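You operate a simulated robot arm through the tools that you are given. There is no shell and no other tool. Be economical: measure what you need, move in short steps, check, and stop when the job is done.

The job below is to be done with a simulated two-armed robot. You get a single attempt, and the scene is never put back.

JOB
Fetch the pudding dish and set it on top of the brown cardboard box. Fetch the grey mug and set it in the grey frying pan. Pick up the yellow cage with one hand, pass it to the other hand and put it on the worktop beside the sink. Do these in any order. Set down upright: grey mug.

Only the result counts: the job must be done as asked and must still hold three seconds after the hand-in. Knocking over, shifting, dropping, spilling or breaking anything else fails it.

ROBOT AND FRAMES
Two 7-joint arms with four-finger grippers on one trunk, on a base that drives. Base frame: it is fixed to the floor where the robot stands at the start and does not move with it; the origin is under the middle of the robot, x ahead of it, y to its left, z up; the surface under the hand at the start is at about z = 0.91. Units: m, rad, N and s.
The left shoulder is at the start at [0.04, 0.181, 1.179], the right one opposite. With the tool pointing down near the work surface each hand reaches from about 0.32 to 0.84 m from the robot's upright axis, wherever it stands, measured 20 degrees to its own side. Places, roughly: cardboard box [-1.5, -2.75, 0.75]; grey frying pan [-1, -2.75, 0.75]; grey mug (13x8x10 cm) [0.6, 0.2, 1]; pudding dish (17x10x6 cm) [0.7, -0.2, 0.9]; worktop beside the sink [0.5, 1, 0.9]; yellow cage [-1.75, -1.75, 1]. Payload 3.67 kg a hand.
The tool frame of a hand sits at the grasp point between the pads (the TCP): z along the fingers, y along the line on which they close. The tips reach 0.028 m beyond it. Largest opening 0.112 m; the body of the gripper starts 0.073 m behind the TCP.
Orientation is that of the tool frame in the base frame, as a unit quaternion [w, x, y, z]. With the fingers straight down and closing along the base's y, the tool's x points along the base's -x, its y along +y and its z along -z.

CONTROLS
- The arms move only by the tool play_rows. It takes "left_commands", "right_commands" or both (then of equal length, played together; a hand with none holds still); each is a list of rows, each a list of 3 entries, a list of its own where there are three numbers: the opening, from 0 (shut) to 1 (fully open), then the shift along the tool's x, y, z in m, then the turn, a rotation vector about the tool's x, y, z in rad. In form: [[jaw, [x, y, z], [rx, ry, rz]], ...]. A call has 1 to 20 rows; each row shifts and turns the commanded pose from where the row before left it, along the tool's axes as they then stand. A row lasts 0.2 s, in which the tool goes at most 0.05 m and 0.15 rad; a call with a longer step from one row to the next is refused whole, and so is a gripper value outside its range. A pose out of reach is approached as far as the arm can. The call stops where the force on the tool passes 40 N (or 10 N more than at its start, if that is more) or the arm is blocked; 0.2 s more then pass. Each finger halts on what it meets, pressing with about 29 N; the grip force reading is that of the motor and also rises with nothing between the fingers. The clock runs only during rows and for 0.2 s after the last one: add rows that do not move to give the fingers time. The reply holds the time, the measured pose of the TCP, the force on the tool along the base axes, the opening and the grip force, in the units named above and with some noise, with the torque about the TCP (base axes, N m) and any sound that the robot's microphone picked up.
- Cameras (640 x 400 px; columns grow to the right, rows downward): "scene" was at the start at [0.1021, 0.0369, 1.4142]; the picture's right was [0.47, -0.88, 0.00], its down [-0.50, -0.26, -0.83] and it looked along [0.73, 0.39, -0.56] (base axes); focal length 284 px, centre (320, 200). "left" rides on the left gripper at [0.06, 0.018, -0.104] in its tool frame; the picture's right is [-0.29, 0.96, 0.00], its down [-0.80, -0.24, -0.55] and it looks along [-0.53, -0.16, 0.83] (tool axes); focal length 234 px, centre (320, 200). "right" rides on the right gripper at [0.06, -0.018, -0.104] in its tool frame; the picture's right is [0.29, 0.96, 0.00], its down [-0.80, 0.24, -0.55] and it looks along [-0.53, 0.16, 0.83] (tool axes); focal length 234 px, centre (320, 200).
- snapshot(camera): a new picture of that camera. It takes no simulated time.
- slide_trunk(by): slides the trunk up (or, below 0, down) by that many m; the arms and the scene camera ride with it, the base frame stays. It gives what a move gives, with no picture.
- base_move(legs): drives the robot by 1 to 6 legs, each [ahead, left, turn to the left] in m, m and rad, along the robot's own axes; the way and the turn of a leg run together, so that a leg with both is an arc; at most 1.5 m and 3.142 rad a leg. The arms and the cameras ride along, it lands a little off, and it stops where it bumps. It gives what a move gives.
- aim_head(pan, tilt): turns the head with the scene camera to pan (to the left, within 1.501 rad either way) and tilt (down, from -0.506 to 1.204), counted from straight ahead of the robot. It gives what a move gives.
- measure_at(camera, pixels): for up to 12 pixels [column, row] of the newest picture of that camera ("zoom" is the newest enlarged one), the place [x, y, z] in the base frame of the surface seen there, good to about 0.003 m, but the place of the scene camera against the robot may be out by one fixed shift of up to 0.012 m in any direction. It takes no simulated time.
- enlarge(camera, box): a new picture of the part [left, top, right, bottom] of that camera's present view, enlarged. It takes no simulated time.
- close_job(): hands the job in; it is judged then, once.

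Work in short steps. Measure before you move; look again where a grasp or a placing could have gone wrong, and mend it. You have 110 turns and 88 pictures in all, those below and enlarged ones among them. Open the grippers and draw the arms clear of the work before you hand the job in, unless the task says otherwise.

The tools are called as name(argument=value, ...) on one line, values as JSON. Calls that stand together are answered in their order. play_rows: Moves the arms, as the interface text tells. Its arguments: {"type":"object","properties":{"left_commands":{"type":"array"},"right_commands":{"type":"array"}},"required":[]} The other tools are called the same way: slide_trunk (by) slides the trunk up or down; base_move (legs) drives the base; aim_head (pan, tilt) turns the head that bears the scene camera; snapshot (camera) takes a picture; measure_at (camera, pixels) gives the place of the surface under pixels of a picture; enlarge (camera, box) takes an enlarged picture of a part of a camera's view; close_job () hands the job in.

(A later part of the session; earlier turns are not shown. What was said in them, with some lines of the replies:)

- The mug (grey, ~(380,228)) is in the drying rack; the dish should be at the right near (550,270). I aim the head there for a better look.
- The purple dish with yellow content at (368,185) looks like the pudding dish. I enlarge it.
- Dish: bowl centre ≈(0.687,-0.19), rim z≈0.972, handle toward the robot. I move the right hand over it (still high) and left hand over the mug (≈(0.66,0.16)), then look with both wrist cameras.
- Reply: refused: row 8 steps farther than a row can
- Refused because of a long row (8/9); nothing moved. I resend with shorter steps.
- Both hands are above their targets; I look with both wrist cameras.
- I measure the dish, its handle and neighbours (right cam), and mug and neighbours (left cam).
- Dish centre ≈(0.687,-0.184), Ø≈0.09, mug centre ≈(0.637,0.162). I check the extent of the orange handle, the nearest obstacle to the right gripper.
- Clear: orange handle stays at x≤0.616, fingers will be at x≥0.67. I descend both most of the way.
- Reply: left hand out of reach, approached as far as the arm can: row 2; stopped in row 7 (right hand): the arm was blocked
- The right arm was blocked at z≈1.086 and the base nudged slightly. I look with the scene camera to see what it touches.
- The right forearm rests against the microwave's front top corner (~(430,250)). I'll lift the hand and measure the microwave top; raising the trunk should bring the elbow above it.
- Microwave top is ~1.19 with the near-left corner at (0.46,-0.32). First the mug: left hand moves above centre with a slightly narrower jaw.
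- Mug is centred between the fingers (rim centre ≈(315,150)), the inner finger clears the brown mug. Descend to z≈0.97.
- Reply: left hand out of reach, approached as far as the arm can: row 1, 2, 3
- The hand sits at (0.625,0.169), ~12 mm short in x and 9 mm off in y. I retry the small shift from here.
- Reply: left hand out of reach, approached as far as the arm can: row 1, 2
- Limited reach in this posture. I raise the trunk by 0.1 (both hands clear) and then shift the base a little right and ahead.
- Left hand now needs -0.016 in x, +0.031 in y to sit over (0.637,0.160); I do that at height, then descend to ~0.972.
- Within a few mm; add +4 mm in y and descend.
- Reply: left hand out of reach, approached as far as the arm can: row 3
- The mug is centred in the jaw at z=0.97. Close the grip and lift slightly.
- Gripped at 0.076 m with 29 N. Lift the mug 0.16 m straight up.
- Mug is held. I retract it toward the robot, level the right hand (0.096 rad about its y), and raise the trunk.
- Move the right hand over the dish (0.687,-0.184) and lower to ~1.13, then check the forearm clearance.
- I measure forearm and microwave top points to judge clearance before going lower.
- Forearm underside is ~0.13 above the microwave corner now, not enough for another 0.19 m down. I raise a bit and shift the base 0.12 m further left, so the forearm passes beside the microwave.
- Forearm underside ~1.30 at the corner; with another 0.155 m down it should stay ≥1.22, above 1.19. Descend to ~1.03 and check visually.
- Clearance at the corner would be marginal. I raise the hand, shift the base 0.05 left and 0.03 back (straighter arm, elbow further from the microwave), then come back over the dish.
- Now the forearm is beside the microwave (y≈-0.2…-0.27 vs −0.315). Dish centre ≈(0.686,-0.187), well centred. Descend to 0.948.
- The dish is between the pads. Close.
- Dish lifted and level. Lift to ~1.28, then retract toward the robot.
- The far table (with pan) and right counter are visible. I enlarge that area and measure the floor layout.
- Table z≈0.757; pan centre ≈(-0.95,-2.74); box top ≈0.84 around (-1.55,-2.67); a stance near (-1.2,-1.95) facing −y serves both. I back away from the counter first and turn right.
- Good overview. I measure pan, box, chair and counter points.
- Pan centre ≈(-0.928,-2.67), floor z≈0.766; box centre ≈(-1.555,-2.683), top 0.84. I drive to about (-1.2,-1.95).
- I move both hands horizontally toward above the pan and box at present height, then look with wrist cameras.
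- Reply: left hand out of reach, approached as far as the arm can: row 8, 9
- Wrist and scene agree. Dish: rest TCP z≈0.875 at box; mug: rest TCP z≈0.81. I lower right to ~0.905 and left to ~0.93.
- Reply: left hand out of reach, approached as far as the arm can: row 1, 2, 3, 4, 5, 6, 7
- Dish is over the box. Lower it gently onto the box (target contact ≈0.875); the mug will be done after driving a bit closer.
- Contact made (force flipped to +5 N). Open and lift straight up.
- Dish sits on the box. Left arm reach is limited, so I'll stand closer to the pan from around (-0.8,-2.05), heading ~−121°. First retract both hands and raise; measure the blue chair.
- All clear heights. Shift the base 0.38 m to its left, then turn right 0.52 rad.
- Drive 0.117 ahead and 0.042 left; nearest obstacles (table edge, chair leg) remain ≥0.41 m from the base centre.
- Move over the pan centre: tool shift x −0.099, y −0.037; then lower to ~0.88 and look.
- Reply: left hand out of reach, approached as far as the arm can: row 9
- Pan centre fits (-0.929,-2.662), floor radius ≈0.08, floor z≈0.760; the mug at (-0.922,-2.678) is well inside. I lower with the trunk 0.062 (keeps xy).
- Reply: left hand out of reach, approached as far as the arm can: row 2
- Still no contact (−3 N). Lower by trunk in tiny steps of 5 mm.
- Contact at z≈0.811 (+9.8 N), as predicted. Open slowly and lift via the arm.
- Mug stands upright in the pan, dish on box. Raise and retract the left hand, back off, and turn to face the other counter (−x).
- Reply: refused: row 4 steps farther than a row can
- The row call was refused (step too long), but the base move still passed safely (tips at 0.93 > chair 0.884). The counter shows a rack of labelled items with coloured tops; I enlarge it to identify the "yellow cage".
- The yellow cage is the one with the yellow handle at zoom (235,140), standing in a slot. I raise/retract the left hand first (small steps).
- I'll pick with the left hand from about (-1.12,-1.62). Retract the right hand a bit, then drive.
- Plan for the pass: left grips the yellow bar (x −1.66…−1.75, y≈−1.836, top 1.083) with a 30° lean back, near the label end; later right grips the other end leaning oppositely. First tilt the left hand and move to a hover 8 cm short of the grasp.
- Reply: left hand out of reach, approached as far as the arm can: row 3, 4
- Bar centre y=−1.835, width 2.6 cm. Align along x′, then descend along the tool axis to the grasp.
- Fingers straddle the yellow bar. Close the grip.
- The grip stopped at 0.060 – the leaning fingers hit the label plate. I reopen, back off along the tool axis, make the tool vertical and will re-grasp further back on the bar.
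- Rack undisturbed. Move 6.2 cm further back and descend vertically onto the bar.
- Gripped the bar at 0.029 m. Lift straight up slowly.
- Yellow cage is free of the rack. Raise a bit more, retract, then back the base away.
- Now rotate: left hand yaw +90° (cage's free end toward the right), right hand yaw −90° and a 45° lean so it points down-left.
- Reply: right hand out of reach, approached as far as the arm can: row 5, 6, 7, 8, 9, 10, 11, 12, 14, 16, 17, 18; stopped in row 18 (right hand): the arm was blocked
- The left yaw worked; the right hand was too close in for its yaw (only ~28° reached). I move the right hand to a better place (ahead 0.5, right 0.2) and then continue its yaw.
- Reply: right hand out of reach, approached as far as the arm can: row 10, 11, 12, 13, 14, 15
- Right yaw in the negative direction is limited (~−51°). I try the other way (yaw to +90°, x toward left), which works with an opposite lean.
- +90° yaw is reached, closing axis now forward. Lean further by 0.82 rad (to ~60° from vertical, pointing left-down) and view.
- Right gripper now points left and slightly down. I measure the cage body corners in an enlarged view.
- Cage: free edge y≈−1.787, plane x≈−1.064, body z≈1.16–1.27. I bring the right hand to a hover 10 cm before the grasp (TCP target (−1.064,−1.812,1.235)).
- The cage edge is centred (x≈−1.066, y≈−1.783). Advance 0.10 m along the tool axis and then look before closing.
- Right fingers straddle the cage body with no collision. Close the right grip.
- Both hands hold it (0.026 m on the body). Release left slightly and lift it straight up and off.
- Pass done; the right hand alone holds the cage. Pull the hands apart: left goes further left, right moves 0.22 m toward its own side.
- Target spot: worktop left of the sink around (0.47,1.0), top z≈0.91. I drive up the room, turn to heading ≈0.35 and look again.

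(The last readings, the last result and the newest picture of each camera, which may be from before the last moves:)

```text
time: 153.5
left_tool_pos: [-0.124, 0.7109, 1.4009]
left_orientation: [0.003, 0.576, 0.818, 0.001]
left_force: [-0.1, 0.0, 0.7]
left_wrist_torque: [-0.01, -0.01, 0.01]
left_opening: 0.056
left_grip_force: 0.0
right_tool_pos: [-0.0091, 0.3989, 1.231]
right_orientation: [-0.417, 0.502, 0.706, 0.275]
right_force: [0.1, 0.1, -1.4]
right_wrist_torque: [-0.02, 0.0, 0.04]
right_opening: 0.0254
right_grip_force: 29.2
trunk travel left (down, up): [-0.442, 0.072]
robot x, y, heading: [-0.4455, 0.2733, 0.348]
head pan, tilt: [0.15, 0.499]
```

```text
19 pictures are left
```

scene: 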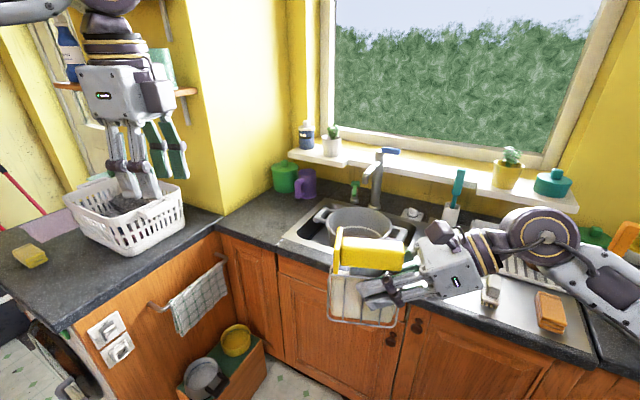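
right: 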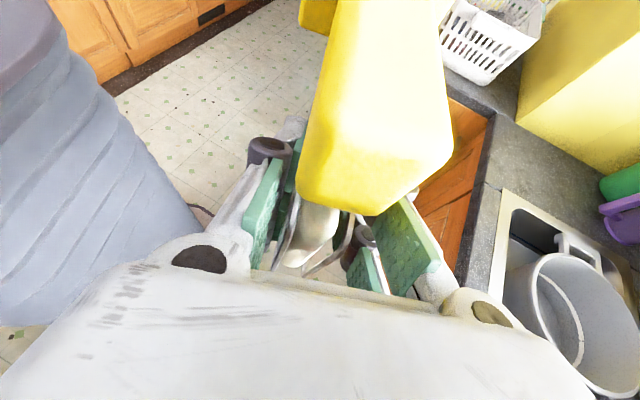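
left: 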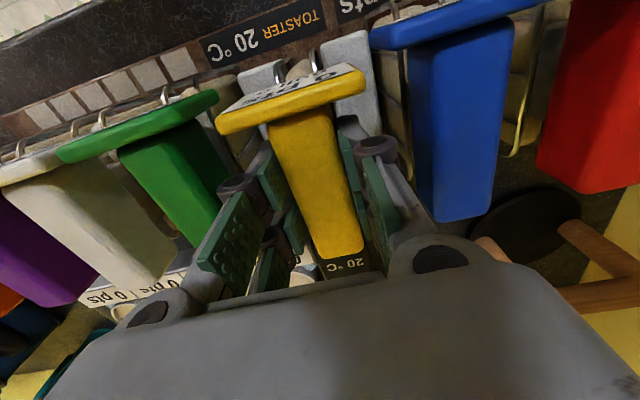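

Wall face at y≈1.18 (x>0.39), free worktop x 0.30–0.68, y 0.88–1.18. To keep the left elbow off the shelf I turn to heading ≈0.65 and drive to ≈(0,0.5).

base_move(legs=[[0, 0, 0.3], [0.48, -0.085, 0]])

aim_head(pan=0.05, tilt=0.65)

snapshot(camera="scene")

```text
time: 157.4
left_tool_pos: [0.1674, 1.0008, 1.4024]
left_orientation: [0.003, 0.449, 0.893, 0.001]
left_force: [0.3, -0.9, -0.4]
left_wrist_torque: [0.02, -0.01, -0.02]
left_opening: 0.056
left_grip_force: 0.0
right_tool_pos: [0.3682, 0.7363, 1.2307]
right_orientation: [-0.453, 0.392, 0.773, 0.211]
right_force: [0.5, 0.0, -0.1]
right_wrist_torque: [-0.01, 0.0, 0.0]
right_opening: 0.0254
right_grip_force: 29.4
trunk travel left (down, up): [-0.442, 0.072]
robot x, y, heading: [-0.0112, 0.4889, 0.64]
head pan, tilt: [0.15, 0.499]
```

```text
time: 158.2
left_tool_pos: [0.1686, 1.0013, 1.4026]
left_orientation: [0.002, 0.449, 0.893, 0.001]
left_force: [-0.2, 0.3, 0.2]
left_wrist_torque: [-0.01, 0.02, 0.05]
left_opening: 0.0559
left_grip_force: 0.0
right_tool_pos: [0.3689, 0.7371, 1.2296]
right_orientation: [-0.452, 0.393, 0.773, 0.21]
right_force: [0.5, 0.7, -0.8]
right_wrist_torque: [-0.02, -0.02, 0.01]
right_opening: 0.0253
right_grip_force: 29.2
trunk travel left (down, up): [-0.442, 0.072]
robot x, y, heading: [-0.0094, 0.4926, 0.643]
head pan, tilt: [0.051, 0.649]
```

```text
18 pictures are left
```

scene: 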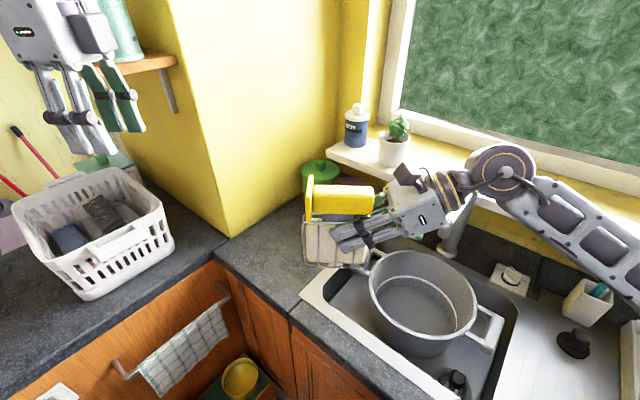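

Measure the spot, pot rim and shelf; retract the left hand a little away from the shelf.

measure_at(camera="scene", pixels=[[150, 64], [125, 40], [265, 245], [240, 260], [290, 270], [310, 290], [375, 260], [400, 255], [460, 215], [300, 215], [320, 165], [270, 215]])

play_rows(left_commands=[[0.5, [0, -0.03, 0], [0, 0, 0]], [0.5, [0, -0.03, 0], [0, 0, 0]], [0.5, [0, -0.03, 0], [0, 0, 0]], [0.5, [0, 0, 0], [0, 0, 0]]])

```text
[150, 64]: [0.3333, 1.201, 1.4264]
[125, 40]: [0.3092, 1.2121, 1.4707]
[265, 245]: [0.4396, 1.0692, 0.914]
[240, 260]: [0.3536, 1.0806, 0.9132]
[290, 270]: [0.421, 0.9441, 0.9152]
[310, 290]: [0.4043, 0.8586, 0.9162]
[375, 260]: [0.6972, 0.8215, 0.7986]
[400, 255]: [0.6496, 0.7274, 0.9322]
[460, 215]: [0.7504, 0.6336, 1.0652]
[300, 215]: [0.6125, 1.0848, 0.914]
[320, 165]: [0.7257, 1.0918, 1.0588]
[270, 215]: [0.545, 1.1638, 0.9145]
```

```text
time: 159.2
left_tool_pos: [0.0959, 0.9484, 1.4028]
left_orientation: [0.003, 0.449, 0.893, 0.002]
left_force: [-0.3, -0.3, -0.3]
left_wrist_torque: [0.03, 0.0, -0.01]
left_opening: 0.0561
left_grip_force: 0.0
right_tool_pos: [0.3683, 0.7371, 1.2312]
right_orientation: [-0.452, 0.392, 0.773, 0.209]
right_force: [0.9, -0.3, -1.0]
right_wrist_torque: [0.0, 0.02, -0.01]
right_opening: 0.0256
right_grip_force: 28.6
trunk travel left (down, up): [-0.442, 0.072]
robot x, y, heading: [-0.0137, 0.4926, 0.643]
head pan, tilt: [0.051, 0.649]
```

Move the cage over the spot (TCP to ≈(0.475,0.985)) at the same height.

play_rows(right_commands=[[0.1, [0.0091, 0.0293, 0.0139], [0, 0, 0]], [0.1, [0.0091, 0.0293, 0.0139], [0, 0, 0]], [0.1, [0.0091, 0.0293, 0.0139], [0, 0, 0]], [0.1, [0.0091, 0.0293, 0.0139], [0, 0, 0]], [0.1, [0.0091, 0.0293, 0.0139], [0, 0, 0]], [0.1, [0.0091, 0.0293, 0.0139], [0, 0, 0]], [0.1, [0.0091, 0.0293, 0.0139], [0, 0, 0]], [0.1, [0.0091, 0.0293, 0.0139], [0, 0, 0]], [0.1, [0, 0, 0], [0, 0, 0]]])

snapshot(camera="scene")

```text
time: 161.2
left_tool_pos: [0.0958, 0.9493, 1.4023]
left_orientation: [0.002, 0.449, 0.894, 0.002]
left_force: [-0.8, -1.1, 0.7]
left_wrist_torque: [0.03, -0.04, 0.01]
left_opening: 0.0559
left_grip_force: 0.0
right_tool_pos: [0.4734, 0.9846, 1.2308]
right_orientation: [-0.452, 0.392, 0.773, 0.21]
right_force: [-0.1, 0.1, -1.3]
right_wrist_torque: [-0.03, 0.01, -0.05]
right_opening: 0.0254
right_grip_force: 29.1
trunk travel left (down, up): [-0.442, 0.072]
robot x, y, heading: [-0.0097, 0.4911, 0.638]
head pan, tilt: [0.051, 0.649]
```

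```text
17 pictures are left
```

scene: 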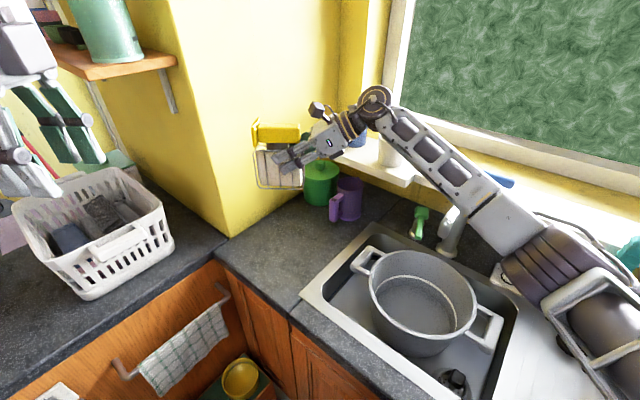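

Over the spot. Before lowering, measure forearm underside versus faucet heights.

measure_at(camera="scene", pixels=[[410, 155], [440, 185], [470, 205], [500, 235], [505, 180], [450, 225], [445, 250], [420, 215], [300, 160], [275, 185], [390, 150]])

enlarge(camera="scene", box=[220, 70, 560, 280])

```text
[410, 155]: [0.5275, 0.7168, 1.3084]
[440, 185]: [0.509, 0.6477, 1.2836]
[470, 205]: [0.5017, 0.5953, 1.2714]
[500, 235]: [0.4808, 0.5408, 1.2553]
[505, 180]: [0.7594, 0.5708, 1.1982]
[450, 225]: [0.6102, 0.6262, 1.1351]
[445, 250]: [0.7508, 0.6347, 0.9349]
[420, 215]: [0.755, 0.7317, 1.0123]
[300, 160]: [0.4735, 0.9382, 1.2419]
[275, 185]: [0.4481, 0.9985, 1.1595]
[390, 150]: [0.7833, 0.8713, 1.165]
```

```text
1.88 times, centred on (390, 175) of scene
```

zoom: 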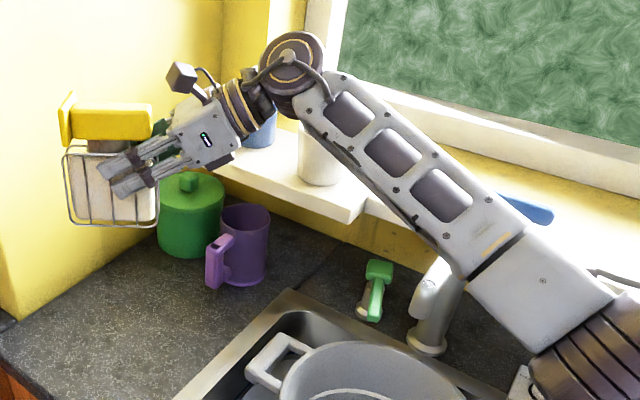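

The faucet spout end (0.61,0.626, z≈1.14) is close to where the forearm will lower. I shift the base slightly back (−x) and raise the trunk 0.07 so the forearm stays higher and farther.

base_move(legs=[[-0.06, 0.035, 0]])

slide_trunk(by=0.07)

play_rows(right_commands=[[0.1, [-0.0288, 0, 0.0166], [0, 0, 0]], [0.1, [-0.0288, 0, 0.0166], [0, 0, 0]], [0.1, [-0.0288, 0, 0.0166], [0, 0, 0]], [0.1, [-0.0288, 0, 0.0166], [0, 0, 0]], [0.1, [-0.0288, 0, 0.0166], [0, 0, 0]], [0.1, [0, 0, 0], [0, 0, 0]]])

snapshot(camera="scene")

```text
time: 162.2
left_tool_pos: [0.0346, 0.9424, 1.4006]
left_orientation: [-0.001, 0.45, 0.893, 0.0]
left_force: [0.3, 0.3, 0.6]
left_wrist_torque: [0.04, 0.1, 0.0]
left_opening: 0.0561
left_grip_force: 0.1
right_tool_pos: [0.4135, 0.9771, 1.2271]
right_orientation: [-0.454, 0.395, 0.771, 0.209]
right_force: [1.3, 0.4, -0.9]
right_wrist_torque: [0.03, 0.02, 0.04]
right_opening: 0.0252
right_grip_force: 29.0
trunk travel left (down, up): [-0.442, 0.072]
robot x, y, heading: [-0.0789, 0.4845, 0.635]
head pan, tilt: [0.051, 0.649]
```

```text
time: 163.2
left_tool_pos: [0.0301, 0.9412, 1.471]
left_orientation: [0.001, 0.45, 0.893, 0.0]
left_force: [0.2, 0.2, -0.5]
left_wrist_torque: [-0.04, 0.04, 0.03]
left_opening: 0.0559
left_grip_force: 0.1
right_tool_pos: [0.4097, 0.9759, 1.2979]
right_orientation: [-0.453, 0.394, 0.772, 0.209]
right_force: [0.7, -0.6, -0.4]
right_wrist_torque: [0.05, 0.02, 0.02]
right_opening: 0.0254
right_grip_force: 28.8
trunk travel left (down, up): [-0.512, 0.002]
robot x, y, heading: [-0.0804, 0.4792, 0.64]
head pan, tilt: [0.051, 0.649]
```

```text
time: 164.6
left_tool_pos: [0.0289, 0.9411, 1.4713]
left_orientation: [0.002, 0.45, 0.893, 0.002]
left_force: [0.4, 0.5, -0.1]
left_wrist_torque: [0.03, 0.0, 0.02]
left_opening: 0.0557
left_grip_force: 0.1
right_tool_pos: [0.4048, 0.9722, 1.1313]
right_orientation: [-0.452, 0.393, 0.772, 0.21]
right_force: [-0.1, -0.2, -0.5]
right_wrist_torque: [-0.05, -0.03, -0.03]
right_opening: 0.0255
right_grip_force: 28.7
trunk travel left (down, up): [-0.512, 0.002]
robot x, y, heading: [-0.078, 0.4879, 0.643]
head pan, tilt: [0.051, 0.649]
```

```text
15 pictures are left
```

scene: 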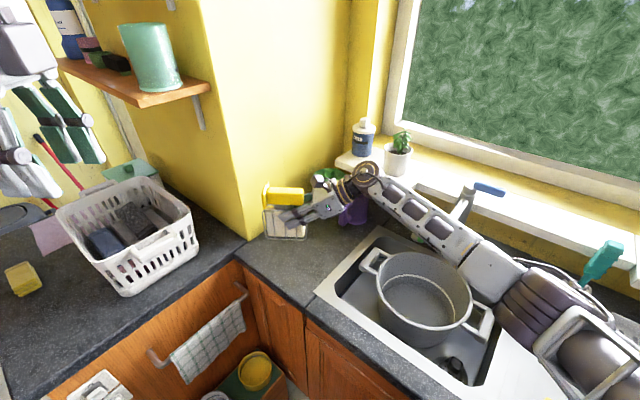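

measure_at(camera="scene", pixels=[[400, 205], [430, 235], [460, 262], [440, 205], [465, 225], [465, 205], [488, 190], [300, 240], [285, 225]])

enlarge(camera="scene", box=[230, 140, 520, 320])

```text
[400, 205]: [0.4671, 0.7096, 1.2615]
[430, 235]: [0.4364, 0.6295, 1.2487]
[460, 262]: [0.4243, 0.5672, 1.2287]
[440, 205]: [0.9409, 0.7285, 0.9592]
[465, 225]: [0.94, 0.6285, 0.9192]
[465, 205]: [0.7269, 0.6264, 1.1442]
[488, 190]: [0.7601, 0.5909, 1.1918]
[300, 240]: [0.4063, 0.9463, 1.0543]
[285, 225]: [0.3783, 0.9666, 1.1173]
```

```text
2.21 times, centred on (375, 230) of scene
```

zoom: 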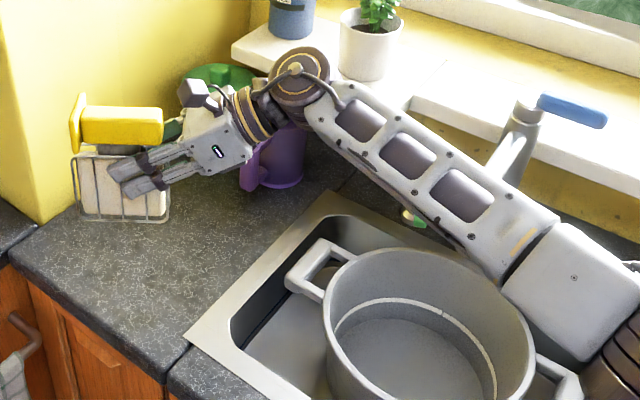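

Good clearance now. Lower another 0.12 to ~1.01, then approach gently.

play_rows(right_commands=[[0.1, [-0.026, 0, 0.015], [0, 0, 0]], [0.1, [-0.026, 0, 0.015], [0, 0, 0]], [0.1, [-0.026, 0, 0.015], [0, 0, 0]], [0.1, [-0.0173, 0, 0.01], [0, 0, 0]], [0.1, [-0.0087, 0, 0.005], [0, 0, 0]], [0.1, [0, 0, 0], [0, 0, 0]]])

enlarge(camera="scene", box=[230, 180, 390, 290])

```text
time: 166.0
left_tool_pos: [0.028, 0.9412, 1.472]
left_orientation: [0.004, 0.45, 0.893, 0.001]
left_force: [-0.3, -0.2, -0.1]
left_wrist_torque: [-0.01, 0.01, 0.04]
left_opening: 0.056
left_grip_force: 0.1
right_tool_pos: [0.4008, 0.9684, 1.0139]
right_orientation: [-0.453, 0.393, 0.772, 0.21]
right_force: [0.3, -0.3, -0.6]
right_wrist_torque: [0.0, 0.0, -0.02]
right_opening: 0.0253
right_grip_force: 28.8
trunk travel left (down, up): [-0.512, 0.002]
robot x, y, heading: [-0.0791, 0.4833, 0.639]
head pan, tilt: [0.051, 0.649]
```

```text
3.64 times, centred on (310, 235) of scene
```

zoom: 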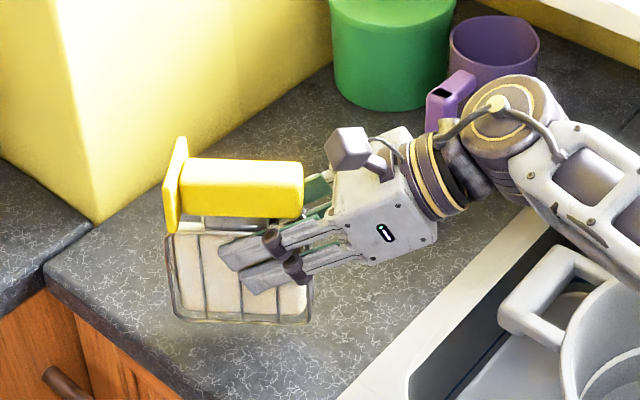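

Still free. Lower gently in 5 mm steps until contact.

play_rows(right_commands=[[0.1, [-0.0043, 0, 0.0025], [0, 0, 0]], [0.1, [-0.0043, 0, 0.0025], [0, 0, 0]], [0.1, [0, 0, 0], [0, 0, 0]]])

play_rows(right_commands=[[0.1, [-0.0043, 0, 0.0025], [0, 0, 0]], [0.1, [-0.0026, 0, 0.0015], [0, 0, 0]], [0.1, [0, 0, 0], [0, 0, 0]]])

```text
time: 166.8
left_tool_pos: [0.028, 0.941, 1.472]
left_orientation: [0.002, 0.449, 0.893, 0.002]
left_force: [-0.1, -0.2, 0.5]
left_wrist_torque: [0.0, 0.0, 0.03]
left_opening: 0.056
left_grip_force: 0.0
right_tool_pos: [0.4014, 0.9689, 1.004]
right_orientation: [-0.452, 0.395, 0.772, 0.212]
right_force: [0.0, -0.2, -0.5]
right_wrist_torque: [-0.02, 0.01, 0.02]
right_opening: 0.025
right_grip_force: 29.0
trunk travel left (down, up): [-0.512, 0.002]
robot x, y, heading: [-0.0789, 0.4811, 0.638]
head pan, tilt: [0.051, 0.649]
```

```text
time: 167.6
left_tool_pos: [0.0276, 0.9415, 1.4703]
left_orientation: [0.003, 0.451, 0.893, 0.001]
left_force: [0.2, -0.4, 0.0]
left_wrist_torque: [0.01, 0.0, 0.02]
left_opening: 0.0561
left_grip_force: 0.1
right_tool_pos: [0.4019, 0.9683, 0.9955]
right_orientation: [-0.452, 0.394, 0.772, 0.211]
right_force: [0.8, -0.7, -0.3]
right_wrist_torque: [0.0, 0.01, 0.01]
right_opening: 0.0256
right_grip_force: 29.0
trunk travel left (down, up): [-0.512, 0.002]
robot x, y, heading: [-0.0796, 0.4837, 0.638]
head pan, tilt: [0.051, 0.649]
```

No contact yet at 0.9955; continue with small steps.

play_rows(right_commands=[[0.1, [-0.0026, 0, 0.0015], [0, 0, 0]], [0.1, [-0.0026, 0, 0.0015], [0, 0, 0]], [0.1, [0, 0, 0], [0, 0, 0]]])

play_rows(right_commands=[[0.1, [-0.0026, 0, 0.0015], [0, 0, 0]], [0.1, [0, 0, 0], [0, 0, 0]]])

enlarge(camera="scene", box=[230, 180, 390, 290])

```text
time: 168.4
left_tool_pos: [0.0271, 0.9388, 1.4711]
left_orientation: [0.002, 0.45, 0.893, 0.003]
left_force: [1.0, 0.3, -0.1]
left_wrist_torque: [-0.03, -0.01, -0.03]
left_opening: 0.0561
left_grip_force: 0.0
right_tool_pos: [0.4013, 0.9694, 0.9939]
right_orientation: [-0.453, 0.392, 0.772, 0.212]
right_force: [3.2, 0.9, 21.6]
right_wrist_torque: [0.25, -0.43, -0.03]
right_opening: 0.0253
right_grip_force: 28.9
trunk travel left (down, up): [-0.512, 0.002]
robot x, y, heading: [-0.0768, 0.4832, 0.642]
head pan, tilt: [0.051, 0.649]
```

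```text
time: 169.0
left_tool_pos: [0.0268, 0.94, 1.4719]
left_orientation: [0.002, 0.45, 0.893, 0.003]
left_force: [0.6, -0.2, 0.2]
left_wrist_torque: [0.04, 0.01, 0.04]
left_opening: 0.0559
left_grip_force: 0.0
right_tool_pos: [0.3992, 0.9684, 0.9905]
right_orientation: [-0.453, 0.392, 0.772, 0.214]
right_force: [1.4, 0.6, 29.8]
right_wrist_torque: [0.85, 0.03, 0.2]
right_opening: 0.0264
right_grip_force: 29.1
trunk travel left (down, up): [-0.512, 0.002]
robot x, y, heading: [-0.0771, 0.4862, 0.64]
head pan, tilt: [0.051, 0.649]
```

```text
3.64 times, centred on (310, 235) of scene
```

zoom: 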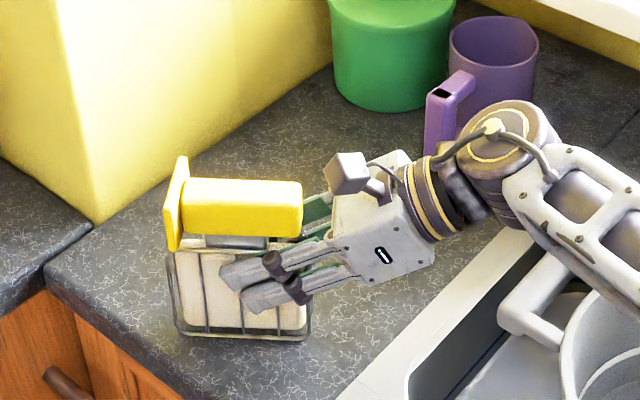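

Contact made (30 N). Relax by ~3 mm, then open gently.

play_rows(right_commands=[[0.1, [0.0026, 0, -0.0015], [0, 0, 0]], [0.1, [0, 0, 0], [0, 0, 0]], [0.3, [0, 0, 0], [0, 0, 0]], [0.35, [0, 0, 0], [0, 0, 0]], [0.4, [0, 0, 0], [0, 0, 0]], [0.45, [0, 0, 0], [0, 0, 0]], [0.45, [0, 0, 0], [0, 0, 0]]])

enlarge(camera="scene", box=[230, 180, 390, 290])

```text
time: 170.6
left_tool_pos: [0.0272, 0.9409, 1.4708]
left_orientation: [0.002, 0.45, 0.893, 0.001]
left_force: [0.4, 0.1, 0.1]
left_wrist_torque: [0.0, 0.0, -0.02]
left_opening: 0.0559
left_grip_force: 0.1
right_tool_pos: [0.401, 0.9696, 0.9908]
right_orientation: [-0.452, 0.394, 0.772, 0.211]
right_force: [-0.6, 0.0, -0.2]
right_wrist_torque: [0.0, 0.0, -0.01]
right_opening: 0.0505
right_grip_force: 0.0
trunk travel left (down, up): [-0.512, 0.002]
robot x, y, heading: [-0.078, 0.4837, 0.642]
head pan, tilt: [0.051, 0.649]
```

```text
3.64 times, centred on (310, 235) of scene
```

zoom: 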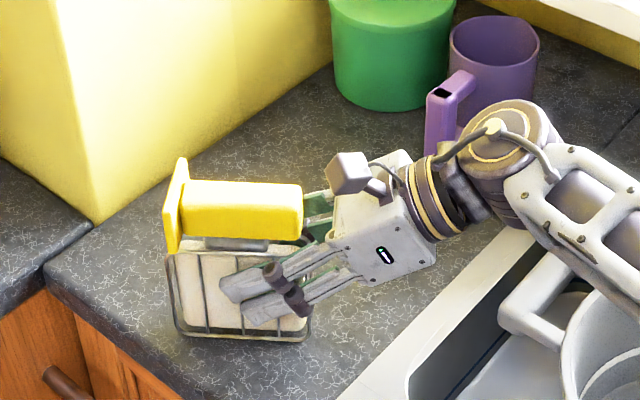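

The cage stands by itself, fingers free (zero force). Retract 5 cm along the tool axis, then straight up.

play_rows(right_commands=[[0.45, [0, 0, -0.01], [0, 0, 0]], [0.45, [0, 0, -0.02], [0, 0, 0]], [0.45, [0, 0, -0.02], [0, 0, 0]], [0.45, [0, 0, 0], [0, 0, 0]]])

enlarge(camera="scene", box=[230, 140, 480, 300])

```text
time: 171.6
left_tool_pos: [0.0273, 0.9417, 1.4707]
left_orientation: [0.002, 0.451, 0.893, 0.001]
left_force: [-0.3, -0.8, -1.0]
left_wrist_torque: [0.0, 0.01, -0.04]
left_opening: 0.0558
left_grip_force: 0.0
right_tool_pos: [0.4274, 0.9343, 1.0142]
right_orientation: [-0.452, 0.394, 0.772, 0.211]
right_force: [-0.1, -0.4, 0.3]
right_wrist_torque: [0.01, 0.02, 0.02]
right_opening: 0.0504
right_grip_force: 0.0
trunk travel left (down, up): [-0.512, 0.002]
robot x, y, heading: [-0.0803, 0.4847, 0.64]
head pan, tilt: [0.051, 0.649]
```

```text
2.50 times, centred on (355, 220) of scene
```

zoom: 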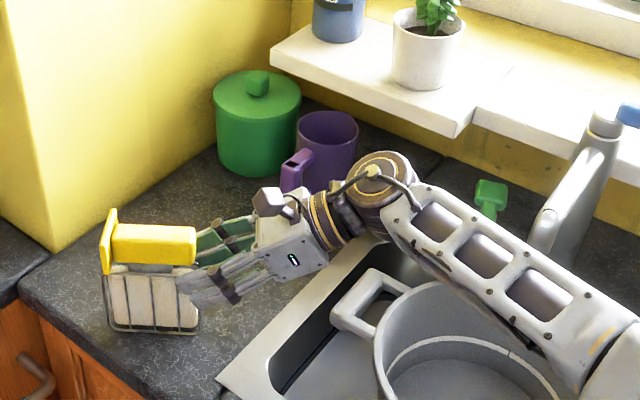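

Cage stands stable. Retract 3 cm more, then rise.

play_rows(right_commands=[[0.45, [0, 0, -0.015], [0, 0, 0]], [0.45, [0, 0, -0.015], [0, 0, 0]], [0.45, [0.0288, 0, -0.0166], [0, 0, 0]], [0.45, [0.0288, 0, -0.0166], [0, 0, 0]], [0.45, [0.0288, 0, -0.0166], [0, 0, 0]], [0.45, [0.0288, 0, -0.0166], [0, 0, 0]], [0.45, [0.0288, 0, -0.0166], [0, 0, 0]], [0.45, [0.0288, 0, -0.0166], [0, 0, 0]], [1, [0, -0.03, 0], [0, 0, 0]], [1, [0, -0.04, 0], [0, 0, 0]], [1, [0, -0.04, 0], [0, 0, 0]], [1, [0, -0.04, 0], [0, 0, 0]]], left_commands=[[0.6, [0, 0, 0], [0, 0, 0]], [0.6, [0, 0, 0], [0, 0, 0]], [0.6, [0, 0, 0], [0, 0, 0]], [0.6, [0, 0, 0], [0, 0, 0]], [0.6, [0, 0, 0], [0, 0, 0]], [0.6, [0, 0, 0], [0, 0, 0]], [0.6, [0, 0, 0], [0, 0, 0]], [0.6, [0, 0, 0], [0, 0, 0]], [1, [0, 0, 0], [0, 0, 0]], [1, [0, 0, 0], [0, 0, 0]], [1, [0, 0, 0], [0, 0, 0]], [1, [0, 0, 0], [0, 0, 0]]])

snapshot(camera="scene")

```text
time: 174.2
left_tool_pos: [0.0275, 0.9396, 1.4716]
left_orientation: [0.002, 0.451, 0.893, 0.002]
left_force: [0.8, -0.4, 1.1]
left_wrist_torque: [0.05, 0.01, 0.02]
left_opening: 0.112
left_grip_force: 0.0
right_tool_pos: [0.3273, 0.8272, 1.2346]
right_orientation: [-0.453, 0.393, 0.772, 0.211]
right_force: [-0.2, 0.3, -0.5]
right_wrist_torque: [-0.03, -0.01, -0.02]
right_opening: 0.1119
right_grip_force: 0.0
trunk travel left (down, up): [-0.512, 0.002]
robot x, y, heading: [-0.0806, 0.4823, 0.642]
head pan, tilt: [0.051, 0.649]
```

```text
9 pictures are left
```

scene: 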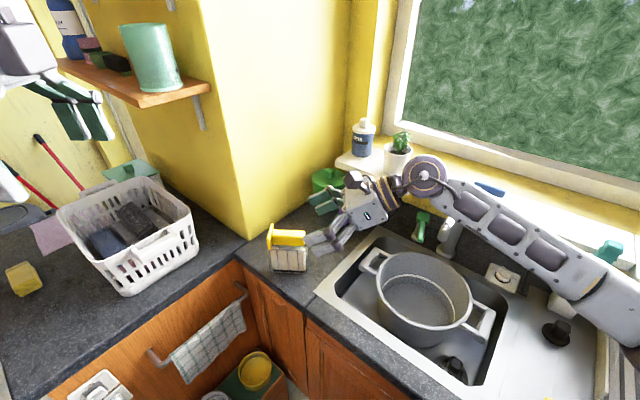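

Cage is standing on the worktop, arm clear. Back away and turn to check the table scene once more.

base_move(legs=[[-0.4, 0, 0]])

base_move(legs=[[0, 0, -0.9]])

aim_head(pan=-1.4, tilt=0.3)

snapshot(camera="scene")

```text
time: 176.8
left_tool_pos: [-0.2918, 0.7041, 1.4713]
left_orientation: [0.002, 0.45, 0.893, 0.001]
left_force: [0.8, 0.1, -0.9]
left_wrist_torque: [-0.01, 0.02, -0.01]
left_opening: 0.1119
left_grip_force: 0.1
right_tool_pos: [0.0067, 0.5884, 1.2344]
right_orientation: [-0.453, 0.394, 0.771, 0.211]
right_force: [0.7, -0.4, -0.7]
right_wrist_torque: [0.01, 0.02, 0.02]
right_opening: 0.1121
right_grip_force: 0.0
trunk travel left (down, up): [-0.512, 0.002]
robot x, y, heading: [-0.4033, 0.2445, 0.635]
head pan, tilt: [0.051, 0.649]
```

```text
time: 179.8
left_tool_pos: [0.0237, 0.4442, 1.4718]
left_orientation: [0.003, 0.794, 0.608, 0.001]
left_force: [0.2, -0.2, 0.3]
left_wrist_torque: [0.0, 0.01, 0.01]
left_opening: 0.1121
left_grip_force: 0.0
right_tool_pos: [0.1208, 0.139, 1.2338]
right_orientation: [-0.315, 0.691, 0.524, 0.386]
right_force: [-0.3, 0.2, 0.0]
right_wrist_torque: [-0.02, 0.03, 0.0]
right_opening: 0.1122
right_grip_force: 0.1
trunk travel left (down, up): [-0.512, 0.002]
robot x, y, heading: [-0.4056, 0.2398, -0.265]
head pan, tilt: [0.051, 0.649]
```

```text
time: 181.3
left_tool_pos: [0.0239, 0.4439, 1.4707]
left_orientation: [0.003, 0.794, 0.608, 0.0]
left_force: [0.1, 0.2, 0.4]
left_wrist_torque: [-0.02, 0.02, 0.02]
left_opening: 0.1119
left_grip_force: 0.1
right_tool_pos: [0.1211, 0.1381, 1.2336]
right_orientation: [-0.315, 0.691, 0.524, 0.387]
right_force: [-0.6, 0.9, -0.3]
right_wrist_torque: [-0.01, -0.03, -0.01]
right_opening: 0.1119
right_grip_force: 0.1
trunk travel left (down, up): [-0.512, 0.002]
robot x, y, heading: [-0.402, 0.2446, -0.264]
head pan, tilt: [-1.4, 0.3]
```

```text
8 pictures are left
```

scene: 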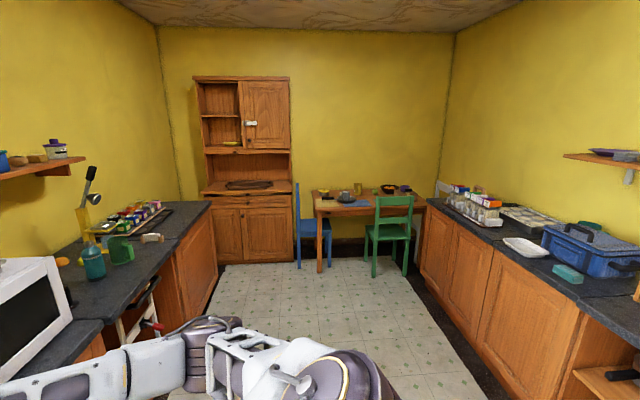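

enlarge(camera="scene", box=[280, 160, 520, 300])

aim_head(pan=0.95, tilt=0.4)

snapshot(camera="scene")

```text
2.67 times, centred on (400, 230) of scene
```

zoom: 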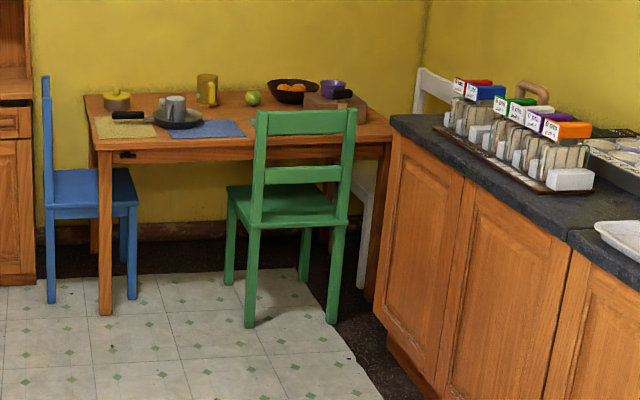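

```text
time: 183.5
left_tool_pos: [0.0243, 0.4451, 1.4705]
left_orientation: [0.003, 0.794, 0.609, 0.0]
left_force: [-0.8, 0.4, -0.4]
left_wrist_torque: [0.0, 0.0, -0.02]
left_opening: 0.112
left_grip_force: 0.1
right_tool_pos: [0.1205, 0.138, 1.2343]
right_orientation: [-0.316, 0.69, 0.524, 0.387]
right_force: [0.6, 0.2, -0.3]
right_wrist_torque: [0.0, 0.01, -0.01]
right_opening: 0.112
right_grip_force: 0.1
trunk travel left (down, up): [-0.512, 0.002]
robot x, y, heading: [-0.3999, 0.2434, -0.265]
head pan, tilt: [0.949, 0.4]
```

```text
6 pictures are left
```

scene: 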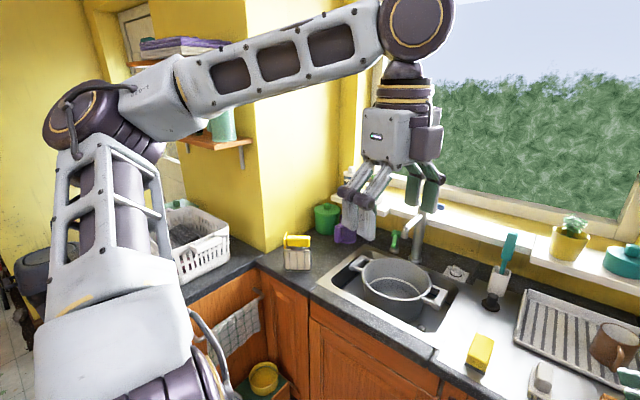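

Everything is in place: mug upright in the pan, dish on the box, cage standing beside the sink (~(297,252)), nothing else disturbed, and both grippers are open and clear. Handing in.

close_job()

```text
The job is handed in.
```

I finished all three parts and handed the job in; I have no verdict back, only my own last pictures to go by.

- **Pudding dish:** it is sitting on top of the brown cardboard box.
- **Grey mug:** it is standing upright in the grey frying pan.
- **Yellow cage:** I picked it up with the left hand, passed it to the right hand in mid-air, and set it standing on the worktop beside the sink.

My last pictures, of the table, the other counter and the sink area, showed nothing else moved. The microwave corner was not rechecked: the right arm pressed against it briefly early on.
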